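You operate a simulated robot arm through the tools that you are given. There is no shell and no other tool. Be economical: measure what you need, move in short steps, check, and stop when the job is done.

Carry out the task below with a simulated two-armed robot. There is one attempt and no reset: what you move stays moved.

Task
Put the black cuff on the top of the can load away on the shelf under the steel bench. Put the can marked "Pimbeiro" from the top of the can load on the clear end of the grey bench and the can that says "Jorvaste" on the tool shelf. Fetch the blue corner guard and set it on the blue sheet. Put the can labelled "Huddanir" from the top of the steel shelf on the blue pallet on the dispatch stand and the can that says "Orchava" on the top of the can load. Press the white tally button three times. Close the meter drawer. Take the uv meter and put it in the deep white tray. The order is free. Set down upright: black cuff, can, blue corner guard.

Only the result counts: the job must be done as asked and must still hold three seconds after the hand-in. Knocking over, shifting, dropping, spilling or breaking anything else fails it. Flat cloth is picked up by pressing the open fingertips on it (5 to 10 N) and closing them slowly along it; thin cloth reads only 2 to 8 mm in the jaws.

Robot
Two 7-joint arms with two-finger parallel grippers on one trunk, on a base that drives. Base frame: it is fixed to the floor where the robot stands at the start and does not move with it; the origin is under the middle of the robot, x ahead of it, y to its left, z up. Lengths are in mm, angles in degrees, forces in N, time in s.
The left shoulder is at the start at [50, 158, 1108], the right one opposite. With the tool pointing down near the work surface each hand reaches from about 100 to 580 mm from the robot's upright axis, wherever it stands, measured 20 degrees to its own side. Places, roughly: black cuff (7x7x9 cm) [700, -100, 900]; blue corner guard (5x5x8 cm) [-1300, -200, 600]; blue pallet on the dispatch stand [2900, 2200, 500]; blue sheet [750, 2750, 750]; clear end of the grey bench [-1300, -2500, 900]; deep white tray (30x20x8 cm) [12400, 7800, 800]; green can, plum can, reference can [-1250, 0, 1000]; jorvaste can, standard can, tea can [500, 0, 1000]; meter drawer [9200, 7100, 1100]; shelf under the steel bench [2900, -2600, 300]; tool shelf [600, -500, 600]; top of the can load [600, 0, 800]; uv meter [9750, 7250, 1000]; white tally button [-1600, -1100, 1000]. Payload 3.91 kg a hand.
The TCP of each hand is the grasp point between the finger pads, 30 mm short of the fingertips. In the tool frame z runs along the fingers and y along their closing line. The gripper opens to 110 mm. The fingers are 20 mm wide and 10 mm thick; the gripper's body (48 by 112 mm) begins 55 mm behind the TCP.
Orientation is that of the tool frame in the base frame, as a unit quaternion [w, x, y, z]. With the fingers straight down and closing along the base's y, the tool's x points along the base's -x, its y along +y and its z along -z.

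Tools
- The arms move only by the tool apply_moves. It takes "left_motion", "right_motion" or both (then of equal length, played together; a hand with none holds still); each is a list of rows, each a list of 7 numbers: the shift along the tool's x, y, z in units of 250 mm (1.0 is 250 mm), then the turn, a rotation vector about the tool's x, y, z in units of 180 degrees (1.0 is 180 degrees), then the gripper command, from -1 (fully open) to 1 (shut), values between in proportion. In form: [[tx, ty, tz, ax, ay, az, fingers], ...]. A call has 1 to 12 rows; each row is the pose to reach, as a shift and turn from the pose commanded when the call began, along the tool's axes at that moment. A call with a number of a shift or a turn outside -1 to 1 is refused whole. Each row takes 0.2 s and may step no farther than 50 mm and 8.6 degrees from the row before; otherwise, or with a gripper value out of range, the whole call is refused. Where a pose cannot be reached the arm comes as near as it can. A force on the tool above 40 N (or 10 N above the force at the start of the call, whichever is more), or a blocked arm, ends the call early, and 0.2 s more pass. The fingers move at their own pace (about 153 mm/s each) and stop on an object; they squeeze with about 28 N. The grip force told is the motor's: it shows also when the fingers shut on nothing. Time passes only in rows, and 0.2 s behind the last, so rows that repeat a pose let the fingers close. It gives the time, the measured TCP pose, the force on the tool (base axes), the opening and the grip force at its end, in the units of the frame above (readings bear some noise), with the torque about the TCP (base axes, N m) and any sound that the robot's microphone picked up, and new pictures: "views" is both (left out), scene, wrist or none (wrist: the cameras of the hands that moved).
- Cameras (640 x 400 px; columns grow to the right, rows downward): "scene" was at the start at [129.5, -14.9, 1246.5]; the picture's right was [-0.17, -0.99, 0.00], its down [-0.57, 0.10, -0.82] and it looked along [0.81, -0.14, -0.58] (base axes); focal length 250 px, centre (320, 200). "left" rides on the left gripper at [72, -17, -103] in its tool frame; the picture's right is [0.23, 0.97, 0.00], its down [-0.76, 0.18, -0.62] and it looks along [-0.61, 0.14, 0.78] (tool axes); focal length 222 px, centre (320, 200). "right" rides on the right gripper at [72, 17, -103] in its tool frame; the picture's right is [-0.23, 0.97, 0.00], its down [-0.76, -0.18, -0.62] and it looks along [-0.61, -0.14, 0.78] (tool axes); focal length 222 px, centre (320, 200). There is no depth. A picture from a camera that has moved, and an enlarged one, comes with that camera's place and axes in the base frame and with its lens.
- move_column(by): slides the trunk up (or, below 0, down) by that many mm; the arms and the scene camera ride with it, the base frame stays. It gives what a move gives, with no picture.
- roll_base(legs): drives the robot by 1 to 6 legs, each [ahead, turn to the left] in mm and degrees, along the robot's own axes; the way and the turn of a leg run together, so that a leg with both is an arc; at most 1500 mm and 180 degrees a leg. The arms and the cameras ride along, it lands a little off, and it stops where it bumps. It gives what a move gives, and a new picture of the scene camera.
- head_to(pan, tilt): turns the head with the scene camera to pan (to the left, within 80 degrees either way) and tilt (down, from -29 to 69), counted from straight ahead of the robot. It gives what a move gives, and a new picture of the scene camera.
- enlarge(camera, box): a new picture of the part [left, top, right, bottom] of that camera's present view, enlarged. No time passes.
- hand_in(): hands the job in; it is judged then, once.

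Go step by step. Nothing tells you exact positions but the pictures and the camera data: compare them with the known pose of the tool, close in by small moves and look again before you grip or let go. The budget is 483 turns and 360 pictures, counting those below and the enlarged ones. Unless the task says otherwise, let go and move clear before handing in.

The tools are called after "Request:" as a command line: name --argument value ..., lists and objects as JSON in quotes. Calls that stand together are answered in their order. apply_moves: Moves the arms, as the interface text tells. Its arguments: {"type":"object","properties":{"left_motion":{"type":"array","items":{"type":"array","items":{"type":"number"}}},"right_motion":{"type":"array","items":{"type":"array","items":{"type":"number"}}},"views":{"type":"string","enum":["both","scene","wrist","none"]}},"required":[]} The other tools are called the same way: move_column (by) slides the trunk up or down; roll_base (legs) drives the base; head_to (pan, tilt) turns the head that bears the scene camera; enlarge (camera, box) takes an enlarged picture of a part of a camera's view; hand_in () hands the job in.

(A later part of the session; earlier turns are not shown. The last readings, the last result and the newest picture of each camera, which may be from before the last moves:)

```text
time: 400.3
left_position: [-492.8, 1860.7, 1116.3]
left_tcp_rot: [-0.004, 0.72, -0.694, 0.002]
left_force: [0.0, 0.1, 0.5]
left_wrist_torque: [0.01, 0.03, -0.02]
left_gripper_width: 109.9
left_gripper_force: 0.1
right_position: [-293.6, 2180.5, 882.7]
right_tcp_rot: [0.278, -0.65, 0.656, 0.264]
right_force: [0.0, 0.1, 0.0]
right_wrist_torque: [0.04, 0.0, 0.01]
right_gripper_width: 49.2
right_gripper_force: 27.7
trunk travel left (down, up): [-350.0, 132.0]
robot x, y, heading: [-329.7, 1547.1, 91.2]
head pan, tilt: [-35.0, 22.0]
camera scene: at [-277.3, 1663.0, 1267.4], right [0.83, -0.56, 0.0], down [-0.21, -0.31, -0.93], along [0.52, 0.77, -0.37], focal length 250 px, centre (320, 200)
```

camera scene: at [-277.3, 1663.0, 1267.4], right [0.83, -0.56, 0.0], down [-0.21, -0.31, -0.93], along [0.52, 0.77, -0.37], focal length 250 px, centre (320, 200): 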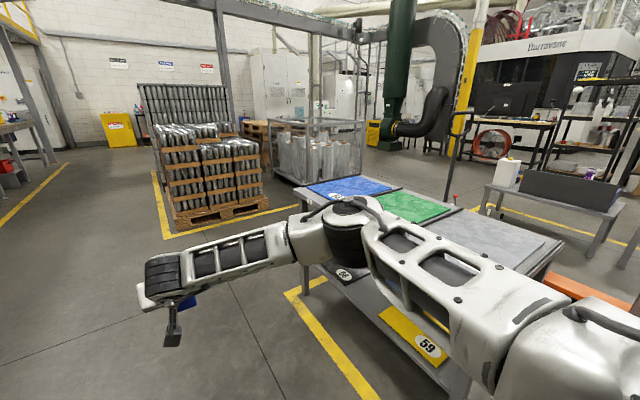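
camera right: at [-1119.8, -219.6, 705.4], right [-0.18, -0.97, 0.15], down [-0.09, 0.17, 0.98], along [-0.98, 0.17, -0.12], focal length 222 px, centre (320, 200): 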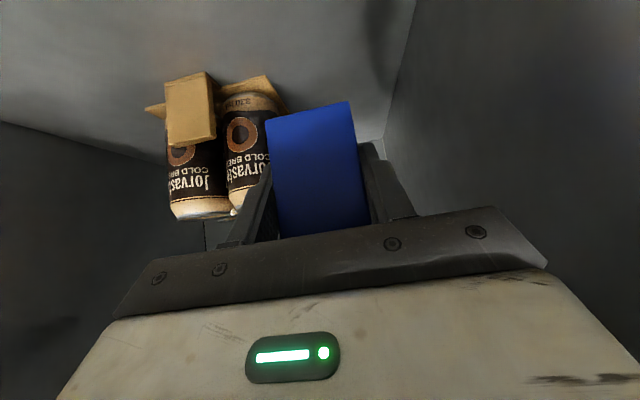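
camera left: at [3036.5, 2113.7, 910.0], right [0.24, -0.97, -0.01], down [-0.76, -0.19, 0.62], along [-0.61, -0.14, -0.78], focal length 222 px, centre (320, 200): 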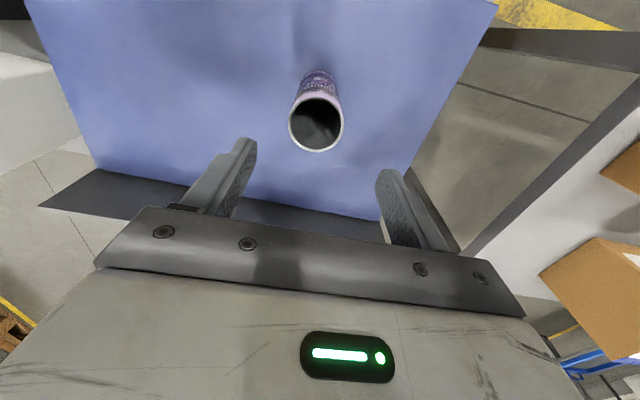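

The blue sheet lies on the far end of the table's top level (≈(740,2800,750)). Drive alongside and face it.

Request:
roll_base --legs '[[1190, 0], [0, -91], [250, 0]]'

Request:
head_to --pan 0 --tilt 35

```text
time: 411.6
left_position: [219.6, 2894.8, 1117.0]
left_tcp_rot: [0.002, -0.014, 1.0, -0.005]
left_force: [-0.5, 0.3, 0.5]
left_wrist_torque: [-0.03, 0.03, -0.01]
left_gripper_width: 110.1
left_gripper_force: 0.0
right_position: [537.4, 2693.1, 883.3]
right_tcp_rot: [0.383, 0.007, 0.924, -0.011]
right_force: [0.3, -0.1, 0.1]
right_wrist_torque: [0.01, 0.0, 0.0]
right_gripper_width: 49.0
right_gripper_force: 28.1
trunk travel left (down, up): [-350.0, 132.0]
robot x, y, heading: [-95.5, 2736.4, 0.3]
head pan, tilt: [-35.0, 22.0]
camera scene: at [23.8, 2683.8, 1267.4], right [-0.57, -0.82, 0.0], down [-0.31, 0.21, -0.93], along [0.76, -0.53, -0.38], focal length 250 px, centre (320, 200)
```

scene: 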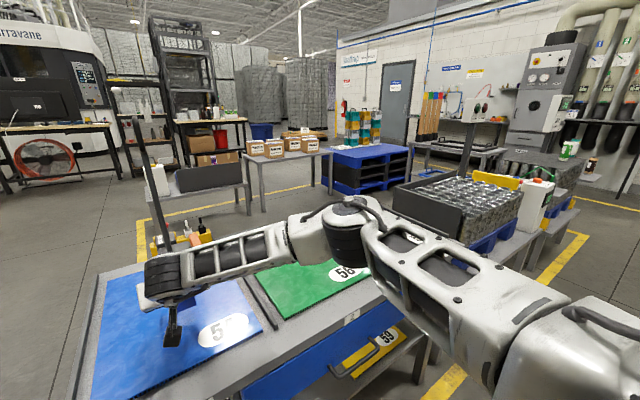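

```text
time: 412.6
left_position: [218.7, 2894.3, 1117.8]
left_tcp_rot: [0.002, -0.013, 1.0, -0.005]
left_force: [-0.6, -0.1, 0.3]
left_wrist_torque: [0.0, -0.02, -0.03]
left_gripper_width: 110.1
left_gripper_force: 0.1
right_position: [536.1, 2692.8, 883.1]
right_tcp_rot: [0.383, 0.008, 0.924, -0.011]
right_force: [0.0, 0.0, -0.6]
right_wrist_torque: [-0.02, 0.01, -0.02]
right_gripper_width: 49.1
right_gripper_force: 28.3
trunk travel left (down, up): [-350.0, 132.0]
robot x, y, heading: [-93.3, 2739.0, 0.3]
head pan, tilt: [0.0, 35.0]
camera scene: at [35.0, 2737.0, 1246.9], right [0.01, -1.0, 0.0], down [-0.57, 0.0, -0.82], along [0.82, 0.01, -0.57], focal length 250 px, centre (320, 200)
```

scene: 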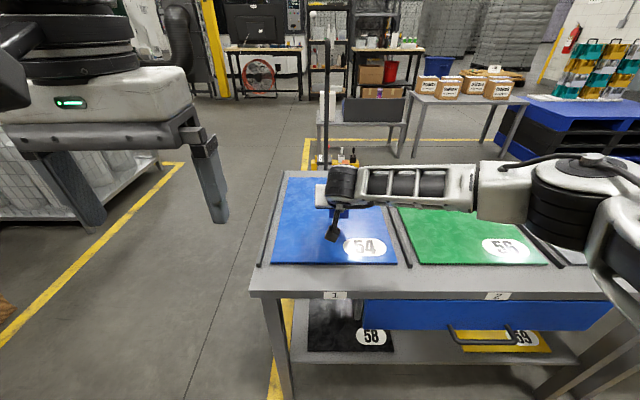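

The blue sheet (54) spans x 470–900, y 2550–2870. Move 100 mm ahead and lower the guard toward its centre.

Request:
roll_base --legs '[[105, 0]]'

Request:
apply_moves --right_motion '[[0.07, -0.02, 0.07, 0, 0, 0, 1], [0.13, -0.02, 0.13, 0, 0, 0, 1]]' --views "both"

```text
time: 413.8
left_position: [323.9, 2894.1, 1116.8]
left_tcp_rot: [0.001, -0.014, 1.0, -0.005]
left_force: [0.2, 0.4, 0.2]
left_wrist_torque: [0.01, 0.05, -0.03]
left_gripper_width: 109.8
left_gripper_force: 0.2
right_position: [640.6, 2692.5, 882.1]
right_tcp_rot: [0.383, 0.008, 0.924, -0.011]
right_force: [0.5, -0.5, -0.5]
right_wrist_torque: [-0.06, 0.02, 0.01]
right_gripper_width: 49.2
right_gripper_force: 27.7
trunk travel left (down, up): [-350.0, 132.0]
robot x, y, heading: [5.6, 2735.9, 0.2]
head pan, tilt: [0.0, 35.0]
camera scene: at [139.7, 2737.8, 1246.7], right [0.01, -1.0, 0.0], down [-0.57, 0.0, -0.82], along [0.82, 0.01, -0.57], focal length 250 px, centre (320, 200)
```

scene: 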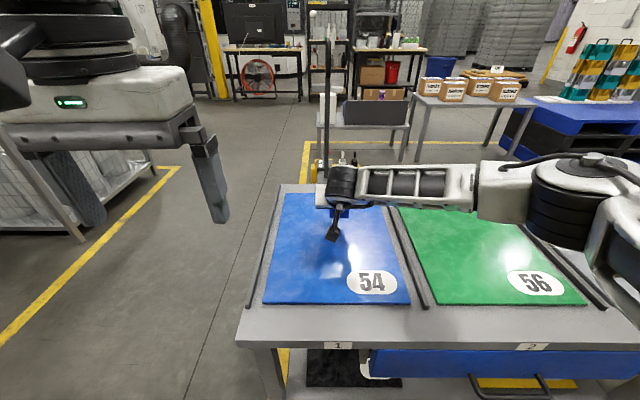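

```text
time: 414.4
left_position: [322.6, 2895.9, 1116.6]
left_tcp_rot: [0.003, -0.013, 1.0, -0.005]
left_force: [0.3, -1.0, 0.1]
left_wrist_torque: [0.0, 0.0, -0.04]
left_gripper_width: 110.0
left_gripper_force: 0.0
right_position: [640.9, 2686.9, 836.4]
right_tcp_rot: [0.384, 0.008, 0.923, -0.012]
right_force: [0.5, -0.4, 0.1]
right_wrist_torque: [0.01, 0.03, 0.01]
right_gripper_width: 48.9
right_gripper_force: 28.2
trunk travel left (down, up): [-350.0, 132.0]
robot x, y, heading: [9.4, 2731.9, 0.5]
head pan, tilt: [0.0, 35.0]
camera scene: at [139.2, 2737.8, 1246.9], right [0.01, -1.0, 0.0], down [-0.57, 0.0, -0.82], along [0.82, 0.01, -0.57], focal length 250 px, centre (320, 200)
camera right: at [515.9, 2706.6, 858.7], right [0.18, 0.97, 0.15], down [0.09, -0.16, 0.98], along [0.98, -0.17, -0.12], focal length 222 px, centre (320, 200)
```

scene: 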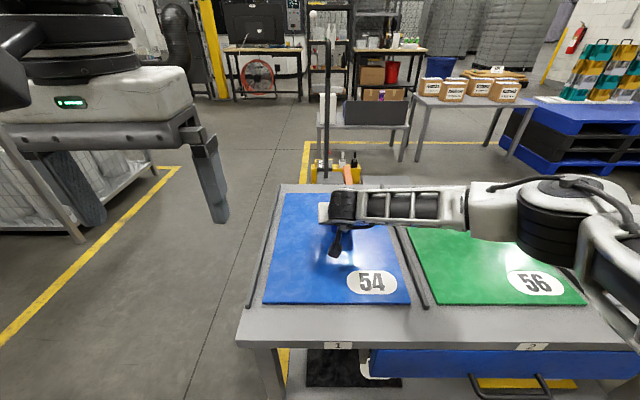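
right: 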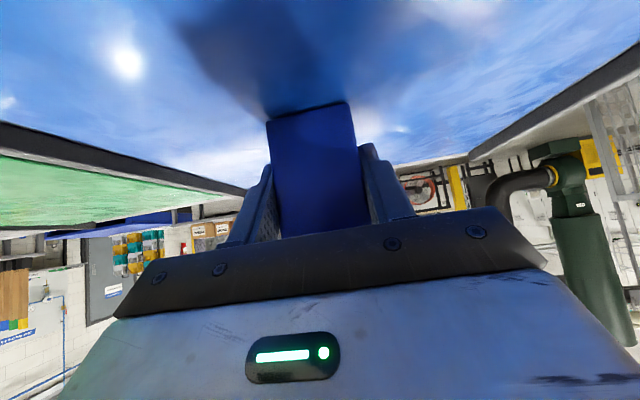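

Close to the sheet. Lower in small steps.

Request:
apply_moves --right_motion '[[0.03, 0, 0.03, 0, 0, 0, 1], [0.045, 0, 0.045, 0, 0, 0, 1], [0.055, 0, 0.055, 0, 0, 0, 1], [0.065, 0, 0.065, 0, 0, 0, 1], [0.073, 0, 0.073, 0, 0, 0, 1]]' --views "wrist"

```text
time: 415.6
left_position: [320.3, 2894.7, 1117.8]
left_tcp_rot: [0.003, -0.014, 1.0, -0.005]
left_force: [-0.3, 0.4, -0.7]
left_wrist_torque: [-0.02, -0.01, 0.01]
left_gripper_width: 110.1
left_gripper_force: 0.0
right_position: [640.6, 2688.5, 819.5]
right_tcp_rot: [0.388, 0.008, 0.922, -0.01]
right_force: [-1.0, -1.0, 29.3]
right_wrist_torque: [0.39, 0.01, 0.08]
right_gripper_width: 49.2
right_gripper_force: 28.4
trunk travel left (down, up): [-350.0, 132.0]
robot x, y, heading: [6.0, 2735.0, 0.3]
head pan, tilt: [0.0, 35.0]
camera right: at [516.9, 2707.4, 839.2], right [0.18, 0.97, 0.15], down [0.08, -0.17, 0.98], along [0.98, -0.17, -0.11], focal length 222 px, centre (320, 200)
```

right: 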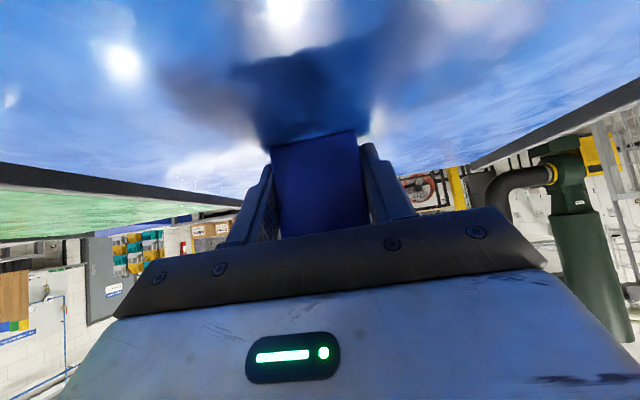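

Contact at z≈820; the guard slid slightly in the grip. Relieve the force and look before opening.

Request:
apply_moves --right_motion '[[-0.01, 0, -0.01, 0, 0, 0, 1], [-0.012, 0, -0.012, 0, 0, 0, 1]]' --views "both"

Request:
enlarge --camera "scene" --box '[290, 170, 400, 280]'

```text
time: 416.2
left_position: [323.0, 2895.2, 1117.6]
left_tcp_rot: [0.003, -0.014, 1.0, -0.005]
left_force: [0.7, 1.0, 0.5]
left_wrist_torque: [-0.04, 0.0, -0.01]
left_gripper_width: 110.2
left_gripper_force: 0.1
right_position: [641.5, 2687.8, 818.4]
right_tcp_rot: [0.386, 0.007, 0.922, -0.011]
right_force: [6.4, 1.1, 16.8]
right_wrist_torque: [0.48, -0.51, -0.15]
right_gripper_width: 49.2
right_gripper_force: 27.8
trunk travel left (down, up): [-350.0, 132.0]
robot x, y, heading: [7.6, 2737.9, 0.3]
head pan, tilt: [0.0, 35.0]
camera scene: at [137.9, 2738.0, 1246.9], right [0.01, -1.0, 0.0], down [-0.57, 0.0, -0.82], along [0.82, 0.01, -0.57], focal length 250 px, centre (320, 200)
camera right: at [516.8, 2707.4, 840.0], right [0.18, 0.97, 0.15], down [0.09, -0.17, 0.98], along [0.98, -0.17, -0.12], focal length 222 px, centre (320, 200)
```

scene: 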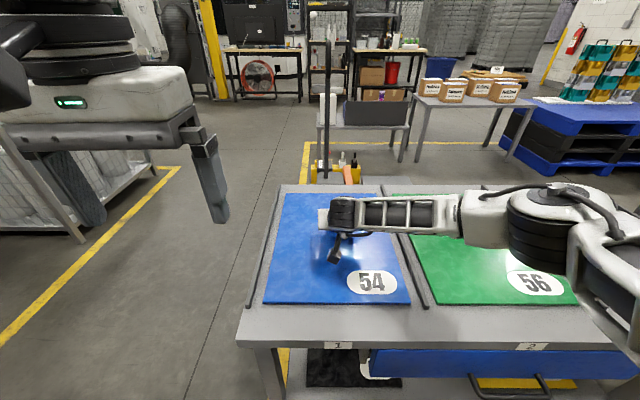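
right: 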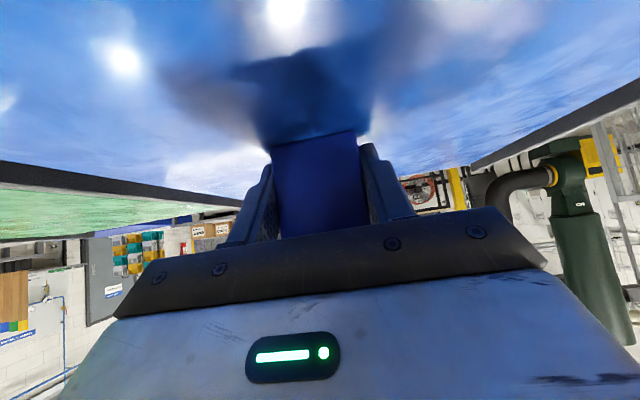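

```text
3.64 times, centred on (345, 225) of scene
camera zoom: at [137.9, 2738.0, 1246.9], right [0.01, -1.0, 0.0], down [-0.57, 0.0, -0.82], along [0.82, 0.01, -0.57], focal length 908 px, centre (229, 109)
```

zoom: 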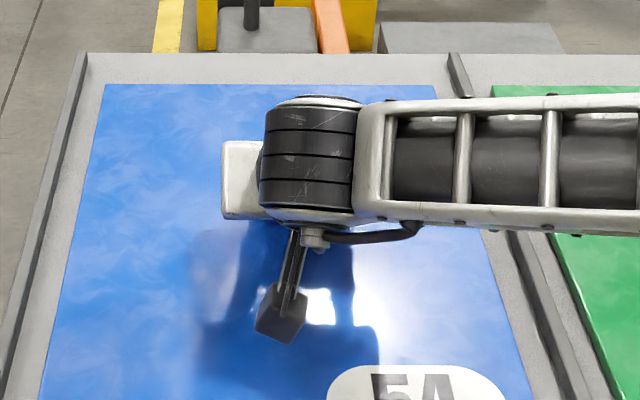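

Still ~17 N; relieve 2 mm more and open gently.

Request:
apply_moves --right_motion '[[-0.007, 0, -0.007, 0, 0, 0, 1], [-0.007, 0, -0.007, 0, 0, 0, 0], [-0.007, 0, -0.007, 0, 0, 0, -0.3], [-0.007, 0, -0.007, 0, 0, 0, -0.3]]' --views "wrist"

```text
time: 417.2
left_position: [322.5, 2894.6, 1116.4]
left_tcp_rot: [0.003, -0.013, 1.0, -0.005]
left_force: [0.7, 0.2, 0.1]
left_wrist_torque: [-0.03, 0.01, -0.04]
left_gripper_width: 110.0
left_gripper_force: 0.1
right_position: [640.5, 2687.4, 818.0]
right_tcp_rot: [0.383, 0.008, 0.924, -0.012]
right_force: [0.5, -4.9, 13.3]
right_wrist_torque: [0.37, -0.22, -0.18]
right_gripper_width: 68.6
right_gripper_force: 0.1
trunk travel left (down, up): [-350.0, 132.0]
robot x, y, heading: [7.1, 2738.5, 0.4]
head pan, tilt: [0.0, 35.0]
camera right: at [515.5, 2706.3, 840.6], right [0.18, 0.97, 0.15], down [0.09, -0.16, 0.98], along [0.98, -0.17, -0.12], focal length 222 px, centre (320, 200)
```

right: 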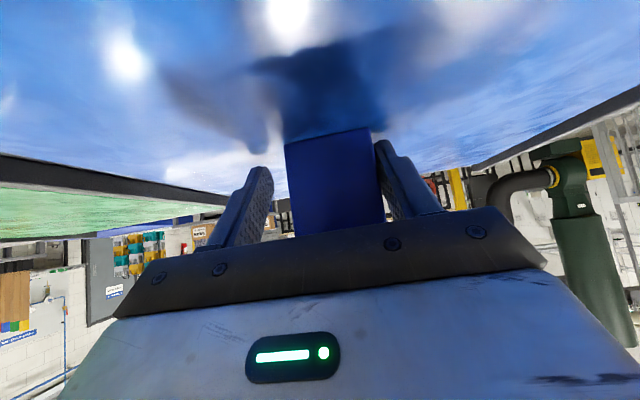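

Fingertips likely rest on the sheet. Open fully while rising a few mm.

Request:
apply_moves --right_motion '[[0, 0, 0, 0, 0, 0, -1], [-0.008, 0, -0.008, 0, 0, 0, -1], [-0.014, 0, -0.02, 0, 0, 0, -1]]' --views "wrist"

```text
time: 418.0
left_position: [323.9, 2895.3, 1116.6]
left_tcp_rot: [0.002, -0.014, 1.0, -0.004]
left_force: [0.2, -0.5, -0.1]
left_wrist_torque: [0.02, 0.0, -0.03]
left_gripper_width: 109.9
left_gripper_force: 0.1
right_position: [638.4, 2688.2, 822.7]
right_tcp_rot: [0.381, 0.007, 0.924, -0.011]
right_force: [0.5, -0.5, -0.4]
right_wrist_torque: [0.01, 0.02, -0.01]
right_gripper_width: 110.0
right_gripper_force: 0.0
trunk travel left (down, up): [-350.0, 132.0]
robot x, y, heading: [8.4, 2738.0, 0.4]
head pan, tilt: [0.0, 35.0]
camera right: at [514.0, 2708.0, 844.8], right [0.18, 0.97, 0.15], down [0.1, -0.17, 0.98], along [0.98, -0.16, -0.12], focal length 222 px, centre (320, 200)
```

right: 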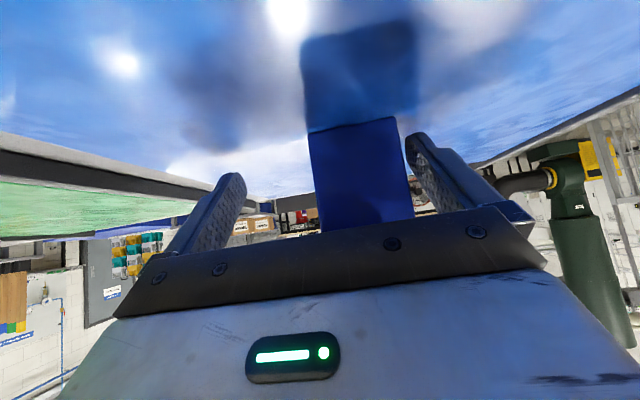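

The guard seems to have followed one finger. I shift the hand sideways 12 mm to see whether they part.

Request:
apply_moves --right_motion '[[0, 0.025, 0, 0, 0, 0, -1], [0, 0.05, 0, 0, 0, 0, -1]]' --views "wrist"

```text
time: 418.6
left_position: [322.9, 2895.1, 1117.9]
left_tcp_rot: [0.002, -0.014, 1.0, -0.005]
left_force: [-0.1, -0.7, 0.0]
left_wrist_torque: [-0.01, 0.02, -0.01]
left_gripper_width: 109.9
left_gripper_force: 0.1
right_position: [639.1, 2699.9, 824.0]
right_tcp_rot: [0.383, 0.007, 0.924, -0.01]
right_force: [-0.3, 0.2, -0.9]
right_wrist_torque: [0.0, -0.01, -0.03]
right_gripper_width: 110.0
right_gripper_force: 0.0
trunk travel left (down, up): [-350.0, 132.0]
robot x, y, heading: [1.7, 2738.5, 0.4]
head pan, tilt: [0.0, 35.0]
camera right: at [515.5, 2719.8, 846.2], right [0.18, 0.97, 0.15], down [0.09, -0.17, 0.98], along [0.98, -0.17, -0.12], focal length 222 px, centre (320, 200)
```

right: 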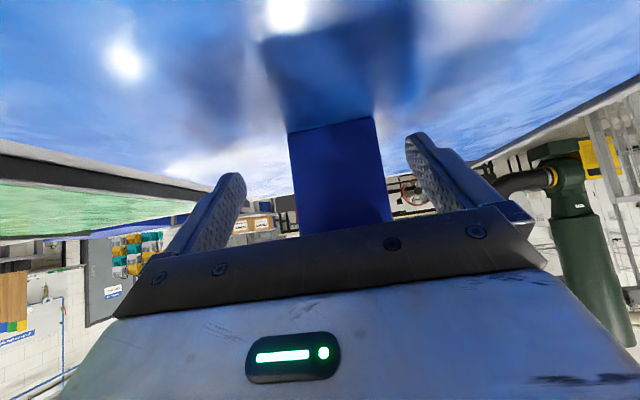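

The guard stands free and centred. Withdraw along the tool axis.

Request:
apply_moves --right_motion '[[0, 0, -0.1, 0, 0, 0, -1], [0, 0, -0.25, 0, 0, 0, -1], [0, 0, -0.42, 0, 0, 0, -1], [0, 0, -0.6, 0, 0, 0, -1], [0, 0, -0.78, 0, 0, 0, -1]]' --views "both"

```text
time: 419.8
left_position: [322.5, 2895.7, 1118.0]
left_tcp_rot: [0.002, -0.013, 1.0, -0.005]
left_force: [-0.4, 0.0, -0.3]
left_wrist_torque: [0.0, -0.03, 0.0]
left_gripper_width: 110.0
left_gripper_force: 0.0
right_position: [502.0, 2704.5, 963.0]
right_tcp_rot: [0.383, 0.008, 0.924, -0.012]
right_force: [-0.2, -0.7, -0.3]
right_wrist_torque: [-0.01, 0.0, 0.04]
right_gripper_width: 110.0
right_gripper_force: 0.0
trunk travel left (down, up): [-350.0, 132.0]
robot x, y, heading: [7.7, 2745.2, 0.4]
head pan, tilt: [0.0, 35.0]
camera scene: at [138.7, 2737.8, 1246.9], right [0.01, -1.0, 0.0], down [-0.57, 0.0, -0.82], along [0.82, 0.01, -0.57], focal length 250 px, centre (320, 200)
camera right: at [377.7, 2724.5, 984.8], right [0.18, 0.97, 0.15], down [0.09, -0.16, 0.98], along [0.98, -0.17, -0.12], focal length 222 px, centre (320, 200)
```

scene: 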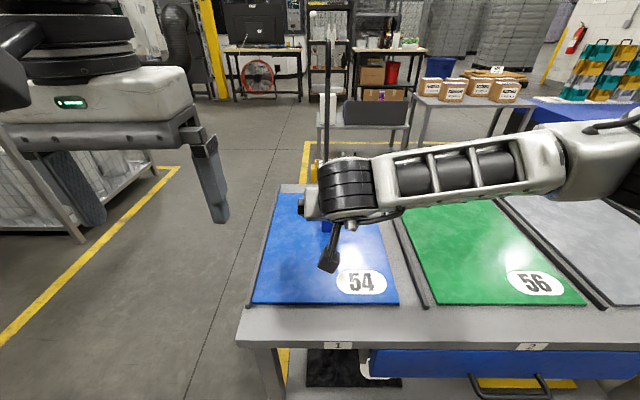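
right: 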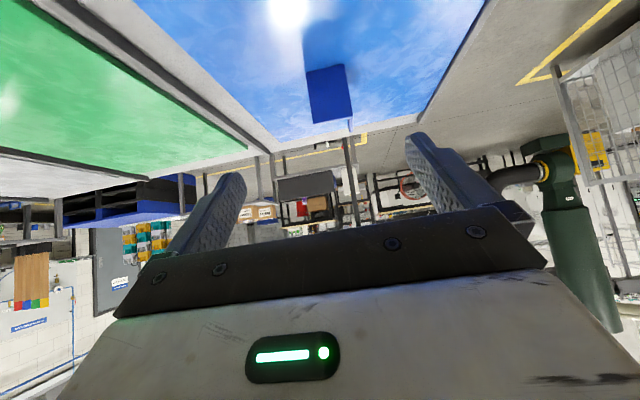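

The wrist view shows the guard upright, but the blue sheet itself seems shifted ~20 mm to the left. Compare with the earlier zoom.

Request:
enlarge --camera "scene" --box '[290, 170, 400, 280]'

Request:
enlarge --camera "scene" --box '[230, 250, 430, 350]'

```text
3.64 times, centred on (345, 225) of scene
camera zoom: at [138.7, 2737.8, 1246.9], right [0.01, -1.0, 0.0], down [-0.57, 0.0, -0.82], along [0.82, 0.01, -0.57], focal length 908 px, centre (229, 109)
```

zoom: 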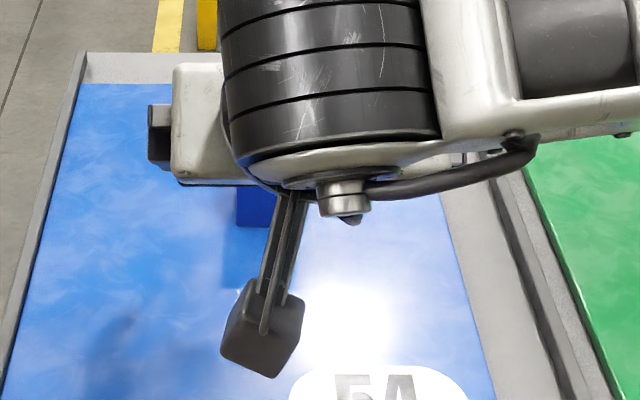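

```text
3.20 times, centred on (330, 300) of scene
camera zoom: at [138.7, 2737.8, 1246.9], right [0.01, -1.0, 0.0], down [-0.57, 0.0, -0.82], along [0.82, 0.01, -0.57], focal length 799 px, centre (288, -120)
```

zoom: 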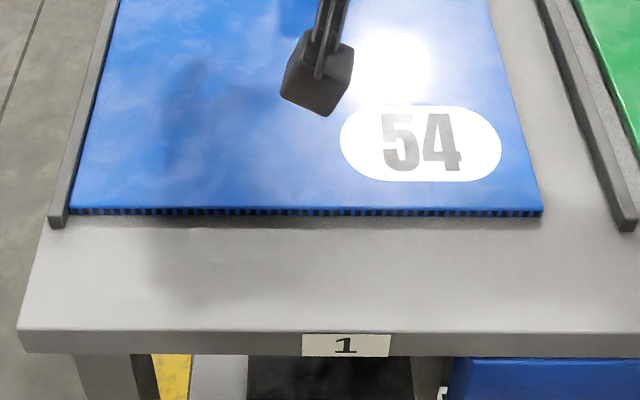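

The sheet slid ~22 mm to the left against its rail when the fingertips opened on it. I'll drag it back by pressing closed fingertips on the sheet right of the guard and moving 22 mm right. First reposition.

Request:
apply_moves --right_motion '[[0, -0.1, -0.05, 0, 0, 0, 1], [0, -0.25, -0.05, 0, 0, 0, 1], [0, -0.378, -0.05, 0, 0, 0, 1]]' --views "none"

Request:
roll_base --legs '[[80, 0]]'

Request:
enlarge --camera "right" --box '[120, 0, 520, 250]'

```text
time: 420.6
left_position: [323.9, 2894.9, 1116.8]
left_tcp_rot: [0.002, -0.014, 1.0, -0.005]
left_force: [0.2, -0.4, -0.1]
left_wrist_torque: [-0.01, 0.04, -0.04]
left_gripper_width: 110.0
left_gripper_force: 0.0
right_position: [491.4, 2610.5, 971.1]
right_tcp_rot: [0.383, 0.008, 0.924, -0.012]
right_force: [0.3, -0.3, -0.7]
right_wrist_torque: [0.0, -0.01, 0.0]
right_gripper_width: 0.1
right_gripper_force: 28.2
trunk travel left (down, up): [-350.0, 132.0]
robot x, y, heading: [5.6, 2736.2, 0.1]
head pan, tilt: [0.0, 35.0]
```

```text
time: 421.6
left_position: [405.4, 2894.6, 1116.3]
left_tcp_rot: [0.002, -0.014, 1.0, -0.005]
left_force: [0.8, 0.9, -0.9]
left_wrist_torque: [0.01, 0.04, -0.01]
left_gripper_width: 110.1
left_gripper_force: 0.0
right_position: [573.4, 2610.6, 970.6]
right_tcp_rot: [0.382, 0.006, 0.924, -0.01]
right_force: [0.5, 1.1, 1.2]
right_wrist_torque: [-0.01, 0.0, -0.02]
right_gripper_width: 0.0
right_gripper_force: 28.4
trunk travel left (down, up): [-350.0, 132.0]
robot x, y, heading: [89.4, 2735.8, 0.4]
head pan, tilt: [0.0, 35.0]
camera scene: at [220.4, 2738.3, 1246.7], right [0.01, -1.0, 0.0], down [-0.57, 0.0, -0.82], along [0.82, 0.01, -0.57], focal length 250 px, centre (320, 200)
```

scene: 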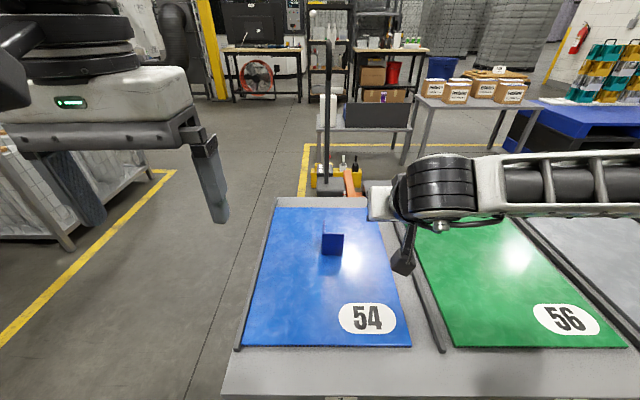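

```text
1.60 times, centred on (320, 125) of right
camera zoom: at [447.8, 2630.6, 993.6], right [0.18, 0.97, 0.15], down [0.09, -0.17, 0.98], along [0.98, -0.17, -0.12], focal length 355 px, centre (320, 320)
```

zoom: 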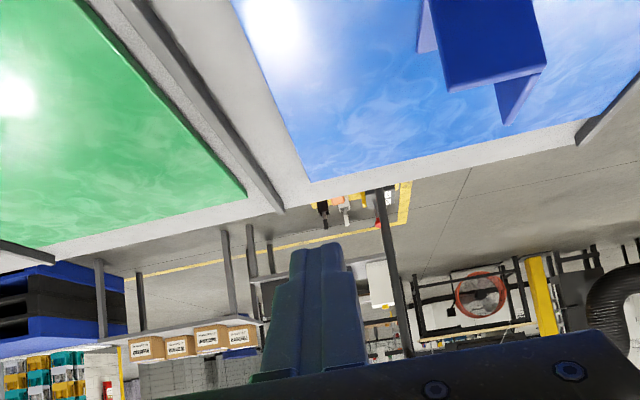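

Guard is upright on the sheet. Hover the closed fingertips above the sheet at about (688,2610).

Request:
apply_moves --right_motion '[[0.02, 0, 0.17, 0, 0, 0, 1], [0.042, 0, 0.33, 0, 0, 0, 1], [0.064, 0, 0.5, 0, 0, 0, 1], [0.085, 0, 0.654, 0, 0, 0, 1]]' --views "both"

```text
time: 422.6
left_position: [403.0, 2896.2, 1117.5]
left_tcp_rot: [0.001, -0.014, 1.0, -0.006]
left_force: [0.2, -1.2, 0.0]
left_wrist_torque: [0.0, 0.01, -0.03]
left_gripper_width: 109.7
left_gripper_force: 0.0
right_position: [673.0, 2606.6, 839.7]
right_tcp_rot: [0.383, 0.007, 0.924, -0.011]
right_force: [-0.8, 0.9, -0.8]
right_wrist_torque: [0.03, -0.03, -0.03]
right_gripper_width: 0.0
right_gripper_force: 27.9
trunk travel left (down, up): [-350.0, 132.0]
robot x, y, heading: [88.8, 2737.3, 0.6]
head pan, tilt: [0.0, 35.0]
camera scene: at [219.9, 2738.3, 1246.8], right [0.01, -1.0, 0.0], down [-0.57, 0.0, -0.82], along [0.82, 0.01, -0.57], focal length 250 px, centre (320, 200)
camera right: at [547.4, 2626.5, 861.8], right [0.18, 0.97, 0.15], down [0.09, -0.16, 0.98], along [0.98, -0.16, -0.12], focal length 222 px, centre (320, 200)
```

scene: 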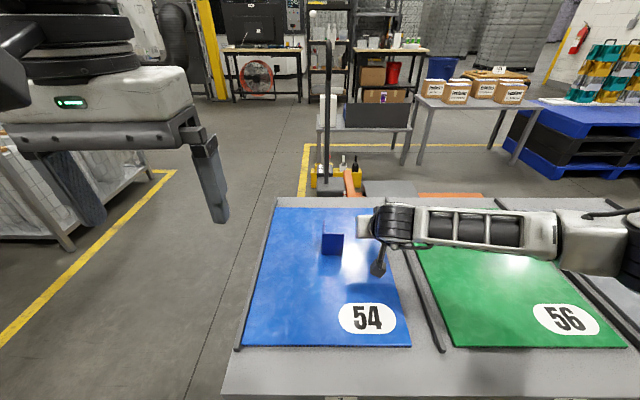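
right: 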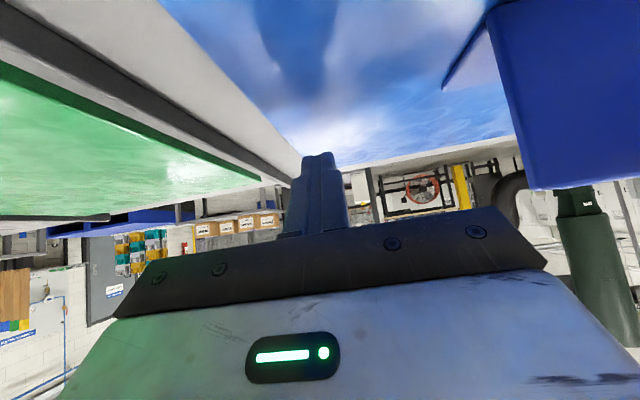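

Lower gently to touch the sheet.

Request:
apply_moves --right_motion '[[0.03, 0, 0.03, 0, 0, 0, 1], [0.045, 0, 0.045, 0, 0, 0, 1], [0.055, 0, 0.055, 0, 0, 0, 1], [0.06, 0, 0.06, 0, 0, 0, 1]]' --views "none"

```text
time: 423.6
left_position: [404.6, 2896.4, 1116.8]
left_tcp_rot: [0.001, -0.014, 1.0, -0.005]
left_force: [0.6, -0.4, 0.0]
left_wrist_torque: [-0.02, -0.04, -0.02]
left_gripper_width: 109.8
left_gripper_force: 0.0
right_position: [671.9, 2606.7, 819.4]
right_tcp_rot: [0.384, 0.007, 0.923, -0.011]
right_force: [0.0, 0.9, -0.3]
right_wrist_torque: [0.01, -0.04, 0.0]
right_gripper_width: 0.1
right_gripper_force: 28.0
trunk travel left (down, up): [-350.0, 132.0]
robot x, y, heading: [84.1, 2738.5, 0.4]
head pan, tilt: [0.0, 35.0]
```

Request:
apply_moves --right_motion '[[0.004, 0, 0.004, 0, 0, 0, 1], [0.008, 0, 0.008, 0, 0, 0, 1], [0.012, 0, 0.012, 0, 0, 0, 1]]' --views "none"

```text
time: 424.4
left_position: [402.7, 2896.2, 1117.5]
left_tcp_rot: [0.004, -0.014, 1.0, -0.006]
left_force: [-0.1, 0.4, -0.2]
left_wrist_torque: [-0.01, -0.01, 0.06]
left_gripper_width: 109.6
left_gripper_force: 0.2
right_position: [673.1, 2606.1, 818.1]
right_tcp_rot: [0.385, 0.007, 0.923, -0.011]
right_force: [-3.9, -1.0, 10.3]
right_wrist_torque: [0.0, -0.03, 0.0]
right_gripper_width: 0.2
right_gripper_force: 27.9
trunk travel left (down, up): [-350.0, 132.0]
robot x, y, heading: [88.0, 2739.6, 0.2]
head pan, tilt: [0.0, 35.0]
```

10 N of contact. Drag slowly to the right (−y) and look.

Request:
apply_moves --right_motion '[[0, -0.015, 0, 0, 0, 0, 1], [0, -0.03, 0, 0, 0, 0, 1], [0, -0.045, 0, 0, 0, 0, 1], [0, -0.06, 0, 0, 0, 0, 1], [0, -0.075, 0, 0, 0, 0, 1], [0, -0.09, 0, 0, 0, 0, 1]]' --views "scene"

```text
time: 425.8
left_position: [403.3, 2895.8, 1116.9]
left_tcp_rot: [0.002, -0.013, 1.0, -0.005]
left_force: [-0.1, -0.7, -0.6]
left_wrist_torque: [-0.02, 0.04, -0.03]
left_gripper_width: 109.8
left_gripper_force: 0.1
right_position: [672.3, 2584.6, 817.9]
right_tcp_rot: [0.384, 0.007, 0.923, -0.011]
right_force: [0.9, 4.5, 13.7]
right_wrist_torque: [0.12, -0.21, 0.03]
right_gripper_width: 0.0
right_gripper_force: 28.0
trunk travel left (down, up): [-350.0, 132.0]
robot x, y, heading: [90.2, 2738.8, 0.5]
head pan, tilt: [0.0, 35.0]
camera scene: at [218.5, 2739.1, 1247.1], right [0.01, -1.0, 0.0], down [-0.57, 0.0, -0.82], along [0.82, 0.01, -0.57], focal length 250 px, centre (320, 200)
```

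scene: 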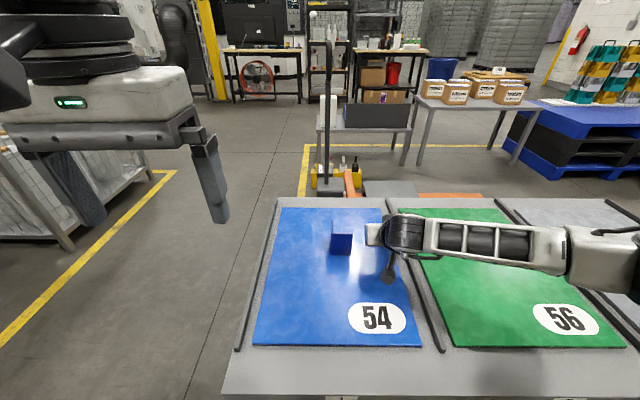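

The sheet moved back. Enlarge to measure the remaining offset.

Request:
enlarge --camera "scene" --box '[230, 190, 430, 290]'

Request:
enlarge --camera "scene" --box '[230, 280, 430, 380]'

```text
3.20 times, centred on (330, 240) of scene
camera zoom: at [218.5, 2739.1, 1247.1], right [0.01, -1.0, 0.0], down [-0.57, 0.0, -0.82], along [0.82, 0.01, -0.57], focal length 799 px, centre (288, 72)
```

zoom: 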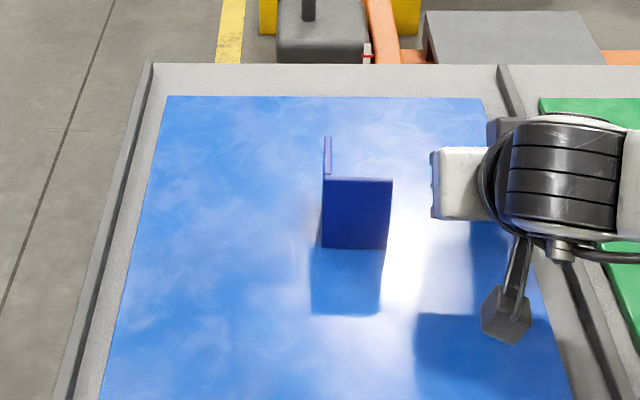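

```text
3.20 times, centred on (330, 330) of scene
camera zoom: at [218.5, 2739.1, 1247.1], right [0.01, -1.0, 0.0], down [-0.57, 0.0, -0.82], along [0.82, 0.01, -0.57], focal length 799 px, centre (288, -216)
```

zoom: 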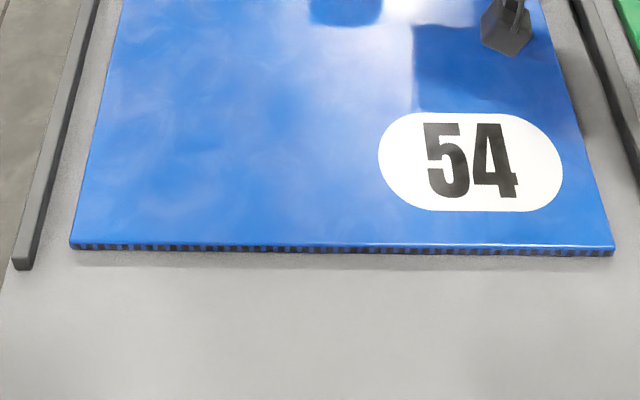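

Remaining offset ≈4 mm at the far end and ≈7 mm at the near end. Lift, re-press nearer the front, and drag ~7 mm more.

Request:
apply_moves --right_motion '[[-0.02, 0, -0.02, 0, 0, 0, 1], [-0.05, 0.02, -0.05, 0, 0, 0, 1], [0.07, 0.05, -0.17, 0, 0, 0, 1], [0.19, 0.09, -0.29, 0, 0, 0, 1], [0.312, 0.09, -0.412, 0, 0, 0, 1], [0.34, 0.09, -0.384, 0, 0, 0, 1], [0.352, 0.09, -0.372, 0, 0, 0, 1]]' --views "none"

```text
time: 427.4
left_position: [403.1, 2895.6, 1115.4]
left_tcp_rot: [0.002, -0.013, 1.0, -0.005]
left_force: [0.2, 0.0, 0.3]
left_wrist_torque: [-0.01, -0.01, 0.01]
left_gripper_width: 110.0
left_gripper_force: 0.1
right_position: [544.9, 2608.7, 819.3]
right_tcp_rot: [0.384, 0.006, 0.923, -0.01]
right_force: [0.5, -0.7, -0.1]
right_wrist_torque: [-0.03, -0.01, 0.02]
right_gripper_width: 0.2
right_gripper_force: 27.1
trunk travel left (down, up): [-350.0, 132.0]
robot x, y, heading: [87.4, 2741.8, 0.4]
head pan, tilt: [0.0, 35.0]
```

Request:
apply_moves --right_motion '[[0.005, 0, 0.005, 0, 0, 0, 1], [0.009, 0, 0.009, 0, 0, 0, 1], [0.011, 0, 0.011, 0, 0, 0, 1]]' --views "none"

```text
time: 428.2
left_position: [402.6, 2896.4, 1119.3]
left_tcp_rot: [0.003, -0.014, 1.0, -0.005]
left_force: [0.6, 0.6, 0.0]
left_wrist_torque: [-0.02, -0.05, 0.01]
left_gripper_width: 109.8
left_gripper_force: 0.0
right_position: [545.9, 2609.9, 817.7]
right_tcp_rot: [0.386, 0.008, 0.922, -0.011]
right_force: [-3.9, -3.8, 16.3]
right_wrist_torque: [-0.06, -0.14, 0.01]
right_gripper_width: 0.0
right_gripper_force: 28.5
trunk travel left (down, up): [-350.0, 132.0]
robot x, y, heading: [91.1, 2735.3, 0.2]
head pan, tilt: [0.0, 35.0]
```

Request:
apply_moves --right_motion '[[0, -0.013, 0, 0, 0, 0, 1], [0, -0.026, 0, 0, 0, 0, 1], [0, -0.036, 0, 0, 0, 0, 1]]' --views "none"

Request:
enlarge --camera "scene" --box '[230, 190, 430, 290]'

Request:
enlarge --camera "scene" --box '[230, 280, 430, 380]'

```text
time: 429.0
left_position: [401.6, 2897.6, 1118.1]
left_tcp_rot: [0.003, -0.014, 1.0, -0.005]
left_force: [0.0, 0.5, 0.2]
left_wrist_torque: [-0.01, 0.03, -0.02]
left_gripper_width: 110.0
left_gripper_force: 0.0
right_position: [545.0, 2602.5, 818.3]
right_tcp_rot: [0.387, 0.006, 0.922, -0.009]
right_force: [0.9, 8.2, 21.0]
right_wrist_torque: [0.22, -0.31, 0.09]
right_gripper_width: 0.0
right_gripper_force: 28.0
trunk travel left (down, up): [-350.0, 132.0]
robot x, y, heading: [87.8, 2736.0, 0.3]
head pan, tilt: [0.0, 35.0]
```

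```text
3.20 times, centred on (330, 240) of scene
camera zoom: at [218.2, 2739.5, 1247.2], right [0.01, -1.0, 0.0], down [-0.57, -0.01, -0.82], along [0.82, 0.01, -0.57], focal length 799 px, centre (288, 72)
```

zoom: 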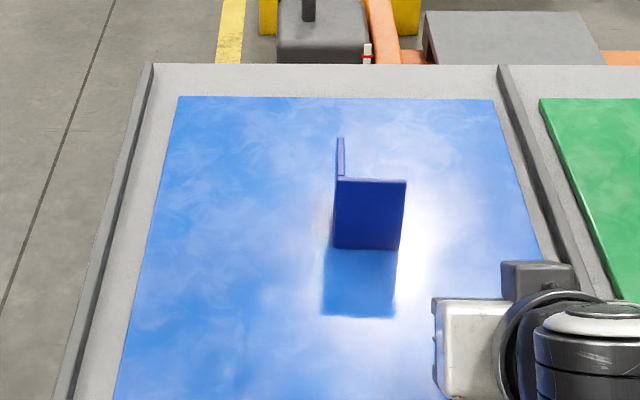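

```text
3.20 times, centred on (330, 330) of scene
camera zoom: at [218.2, 2739.5, 1247.2], right [0.01, -1.0, 0.0], down [-0.57, -0.01, -0.82], along [0.82, 0.01, -0.57], focal length 799 px, centre (288, -216)
```

zoom: 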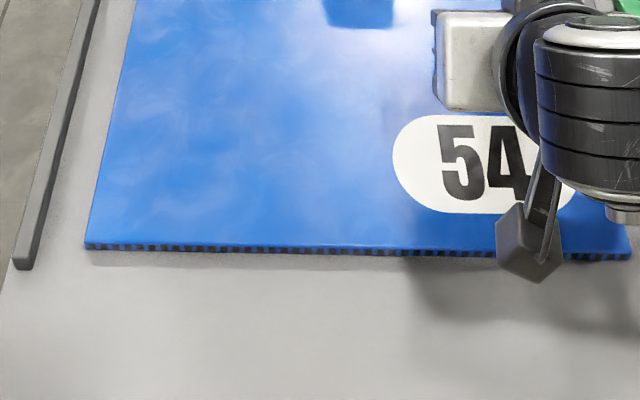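

The sheet is back within ~4 mm of its original position, guard upright. Lift the hand straight up and retreat.

Request:
apply_moves --right_motion '[[-0.02, 0, -0.02, 0, 0, 0, 1], [-0.08, 0, -0.08, 0, 0, 0, 1], [-0.2, 0, -0.2, 0, 0, 0, 1], [-0.32, 0, -0.32, 0, 0, 0, 1], [-0.44, 0, -0.44, 0, 0, 0, 1], [-0.55, 0, -0.55, 0, 0, 0, 1]]' --views "scene"

```text
time: 430.4
left_position: [403.5, 2896.0, 1117.5]
left_tcp_rot: [0.003, -0.014, 1.0, -0.006]
left_force: [-0.8, 0.4, 0.3]
left_wrist_torque: [-0.02, -0.02, 0.0]
left_gripper_width: 109.8
left_gripper_force: 0.0
right_position: [544.3, 2604.4, 1011.1]
right_tcp_rot: [0.382, 0.007, 0.924, -0.012]
right_force: [0.8, 0.6, 0.1]
right_wrist_torque: [-0.01, 0.0, 0.03]
right_gripper_width: 0.3
right_gripper_force: 28.3
trunk travel left (down, up): [-350.0, 132.0]
robot x, y, heading: [88.9, 2737.6, 0.5]
head pan, tilt: [0.0, 35.0]
camera scene: at [219.6, 2738.4, 1246.8], right [0.01, -1.0, 0.0], down [-0.57, 0.0, -0.82], along [0.82, 0.01, -0.57], focal length 250 px, centre (320, 200)
```

scene: 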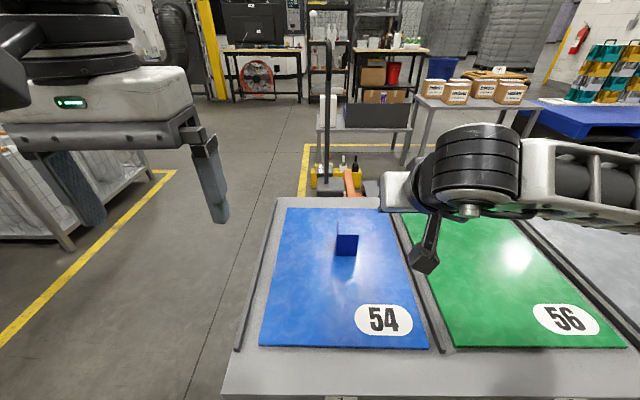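

Request:
enlarge --camera "scene" --box '[230, 190, 430, 290]'

Request:
enlarge --camera "scene" --box '[230, 280, 430, 380]'

```text
3.20 times, centred on (330, 240) of scene
camera zoom: at [219.6, 2738.4, 1246.8], right [0.01, -1.0, 0.0], down [-0.57, 0.0, -0.82], along [0.82, 0.01, -0.57], focal length 799 px, centre (288, 72)
```

zoom: 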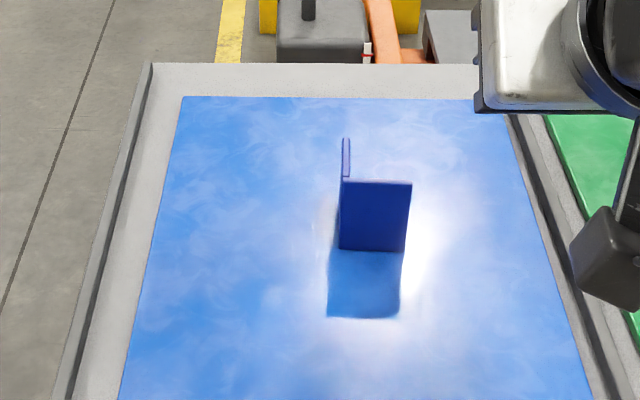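

```text
3.20 times, centred on (330, 330) of scene
camera zoom: at [219.6, 2738.4, 1246.8], right [0.01, -1.0, 0.0], down [-0.57, 0.0, -0.82], along [0.82, 0.01, -0.57], focal length 799 px, centre (288, -216)
```

zoom: 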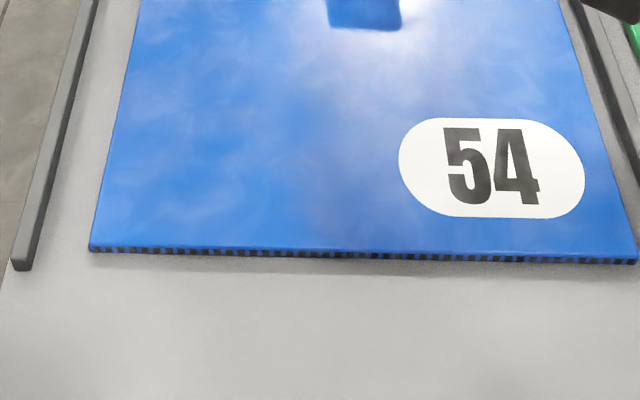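

Overshoot ≈8 mm. One small corrective drag of +8 mm at a point clear of the guard.

Request:
apply_moves --right_motion '[[0.06, -0.03, 0.17, 0, 0, 0, 1], [0.12, -0.06, 0.34, 0, 0, 0, 1], [0.18, -0.098, 0.51, 0, 0, 0, 1], [0.258, -0.098, 0.69, 0, 0, 0, 1], [0.3, -0.098, 0.755, 0, 0, 0, 1], [0.31, -0.098, 0.765, 0, 0, 0, 1]]' --views "wrist"

```text
time: 431.8
left_position: [404.6, 2894.9, 1116.9]
left_tcp_rot: [0.002, -0.013, 1.0, -0.006]
left_force: [-0.1, 0.3, -0.6]
left_wrist_torque: [0.01, 0.0, 0.03]
left_gripper_width: 110.0
left_gripper_force: 0.1
right_position: [624.4, 2574.6, 819.9]
right_tcp_rot: [0.383, 0.007, 0.924, -0.011]
right_force: [-0.2, 0.6, -0.4]
right_wrist_torque: [0.02, -0.03, 0.01]
right_gripper_width: 0.0
right_gripper_force: 28.4
trunk travel left (down, up): [-350.0, 132.0]
robot x, y, heading: [91.0, 2735.9, 0.5]
head pan, tilt: [0.0, 35.0]
camera right: at [500.1, 2593.7, 841.7], right [0.18, 0.97, 0.15], down [0.09, -0.17, 0.98], along [0.98, -0.17, -0.12], focal length 222 px, centre (320, 200)
```

right: 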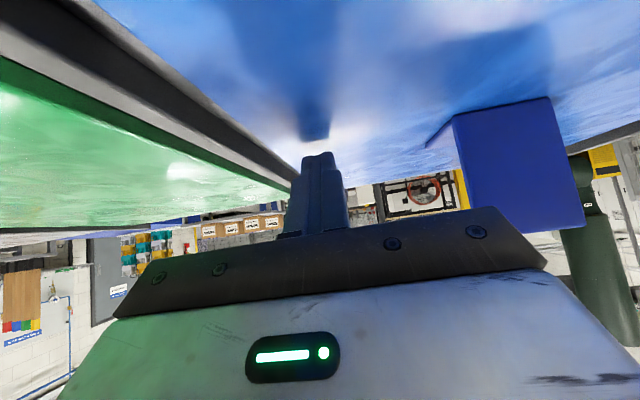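

Request:
apply_moves --right_motion '[[0.006, 0, 0.006, 0, 0, 0, 1], [0.01, 0, 0.01, 0, 0, 0, 1], [0.01, 0.012, 0.01, 0, 0, 0, 1], [0.01, 0.024, 0.01, 0, 0, 0, 1], [0.01, 0.032, 0.01, 0, 0, 0, 1], [0.01, 0.032, 0.01, 0, 0, 0, 1]]' --views "none"

Request:
apply_moves --right_motion '[[-0.006, 0, -0.006, 0, 0, 0, 1], [-0.02, 0, -0.02, 0, 0, 0, 1], [-0.12, 0, -0.12, 0, 0, 0, 1], [-0.24, 0, -0.24, 0, 0, 0, 1], [-0.36, 0, -0.36, 0, 0, 0, 1], [-0.48, 0, -0.48, 0, 0, 0, 1]]' --views "none"

Request:
enlarge --camera "scene" --box '[230, 190, 430, 290]'

Request:
enlarge --camera "scene" --box '[230, 280, 430, 380]'

```text
time: 433.2
left_position: [402.3, 2896.3, 1117.0]
left_tcp_rot: [0.003, -0.015, 1.0, -0.005]
left_force: [0.6, -0.1, -0.8]
left_wrist_torque: [0.0, -0.01, 0.0]
left_gripper_width: 109.9
left_gripper_force: 0.1
right_position: [624.9, 2581.4, 817.2]
right_tcp_rot: [0.385, 0.008, 0.923, -0.011]
right_force: [1.9, -5.4, 12.7]
right_wrist_torque: [-0.13, -0.21, -0.09]
right_gripper_width: 0.0
right_gripper_force: 27.6
trunk travel left (down, up): [-350.0, 132.0]
robot x, y, heading: [90.7, 2734.4, 0.3]
head pan, tilt: [0.0, 35.0]
```

```text
time: 434.6
left_position: [404.9, 2896.3, 1116.2]
left_tcp_rot: [0.001, -0.015, 1.0, -0.006]
left_force: [0.1, 0.4, 0.6]
left_wrist_torque: [-0.03, 0.01, -0.01]
left_gripper_width: 110.2
left_gripper_force: 0.2
right_position: [624.0, 2583.1, 985.8]
right_tcp_rot: [0.383, 0.006, 0.924, -0.011]
right_force: [0.4, 0.7, -0.2]
right_wrist_torque: [0.01, 0.01, -0.01]
right_gripper_width: 0.3
right_gripper_force: 28.1
trunk travel left (down, up): [-350.0, 132.0]
robot x, y, heading: [89.7, 2738.7, 0.6]
head pan, tilt: [0.0, 35.0]
```

```text
3.20 times, centred on (330, 240) of scene
camera zoom: at [219.5, 2738.5, 1246.8], right [0.01, -1.0, 0.0], down [-0.57, 0.0, -0.82], along [0.82, 0.01, -0.57], focal length 799 px, centre (288, 72)
```

zoom: 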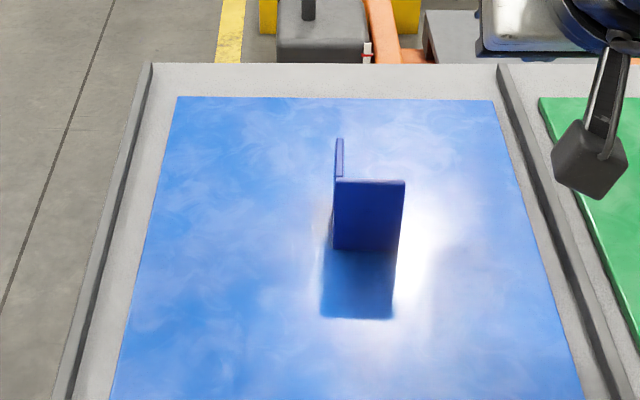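

```text
3.20 times, centred on (330, 330) of scene
camera zoom: at [219.5, 2738.5, 1246.8], right [0.01, -1.0, 0.0], down [-0.57, 0.0, -0.82], along [0.82, 0.01, -0.57], focal length 799 px, centre (288, -216)
```

zoom: 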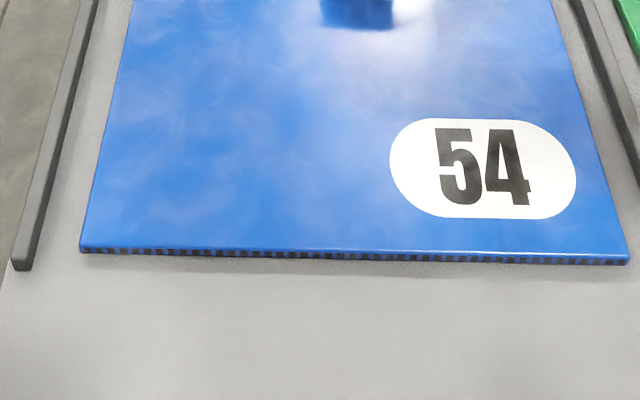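

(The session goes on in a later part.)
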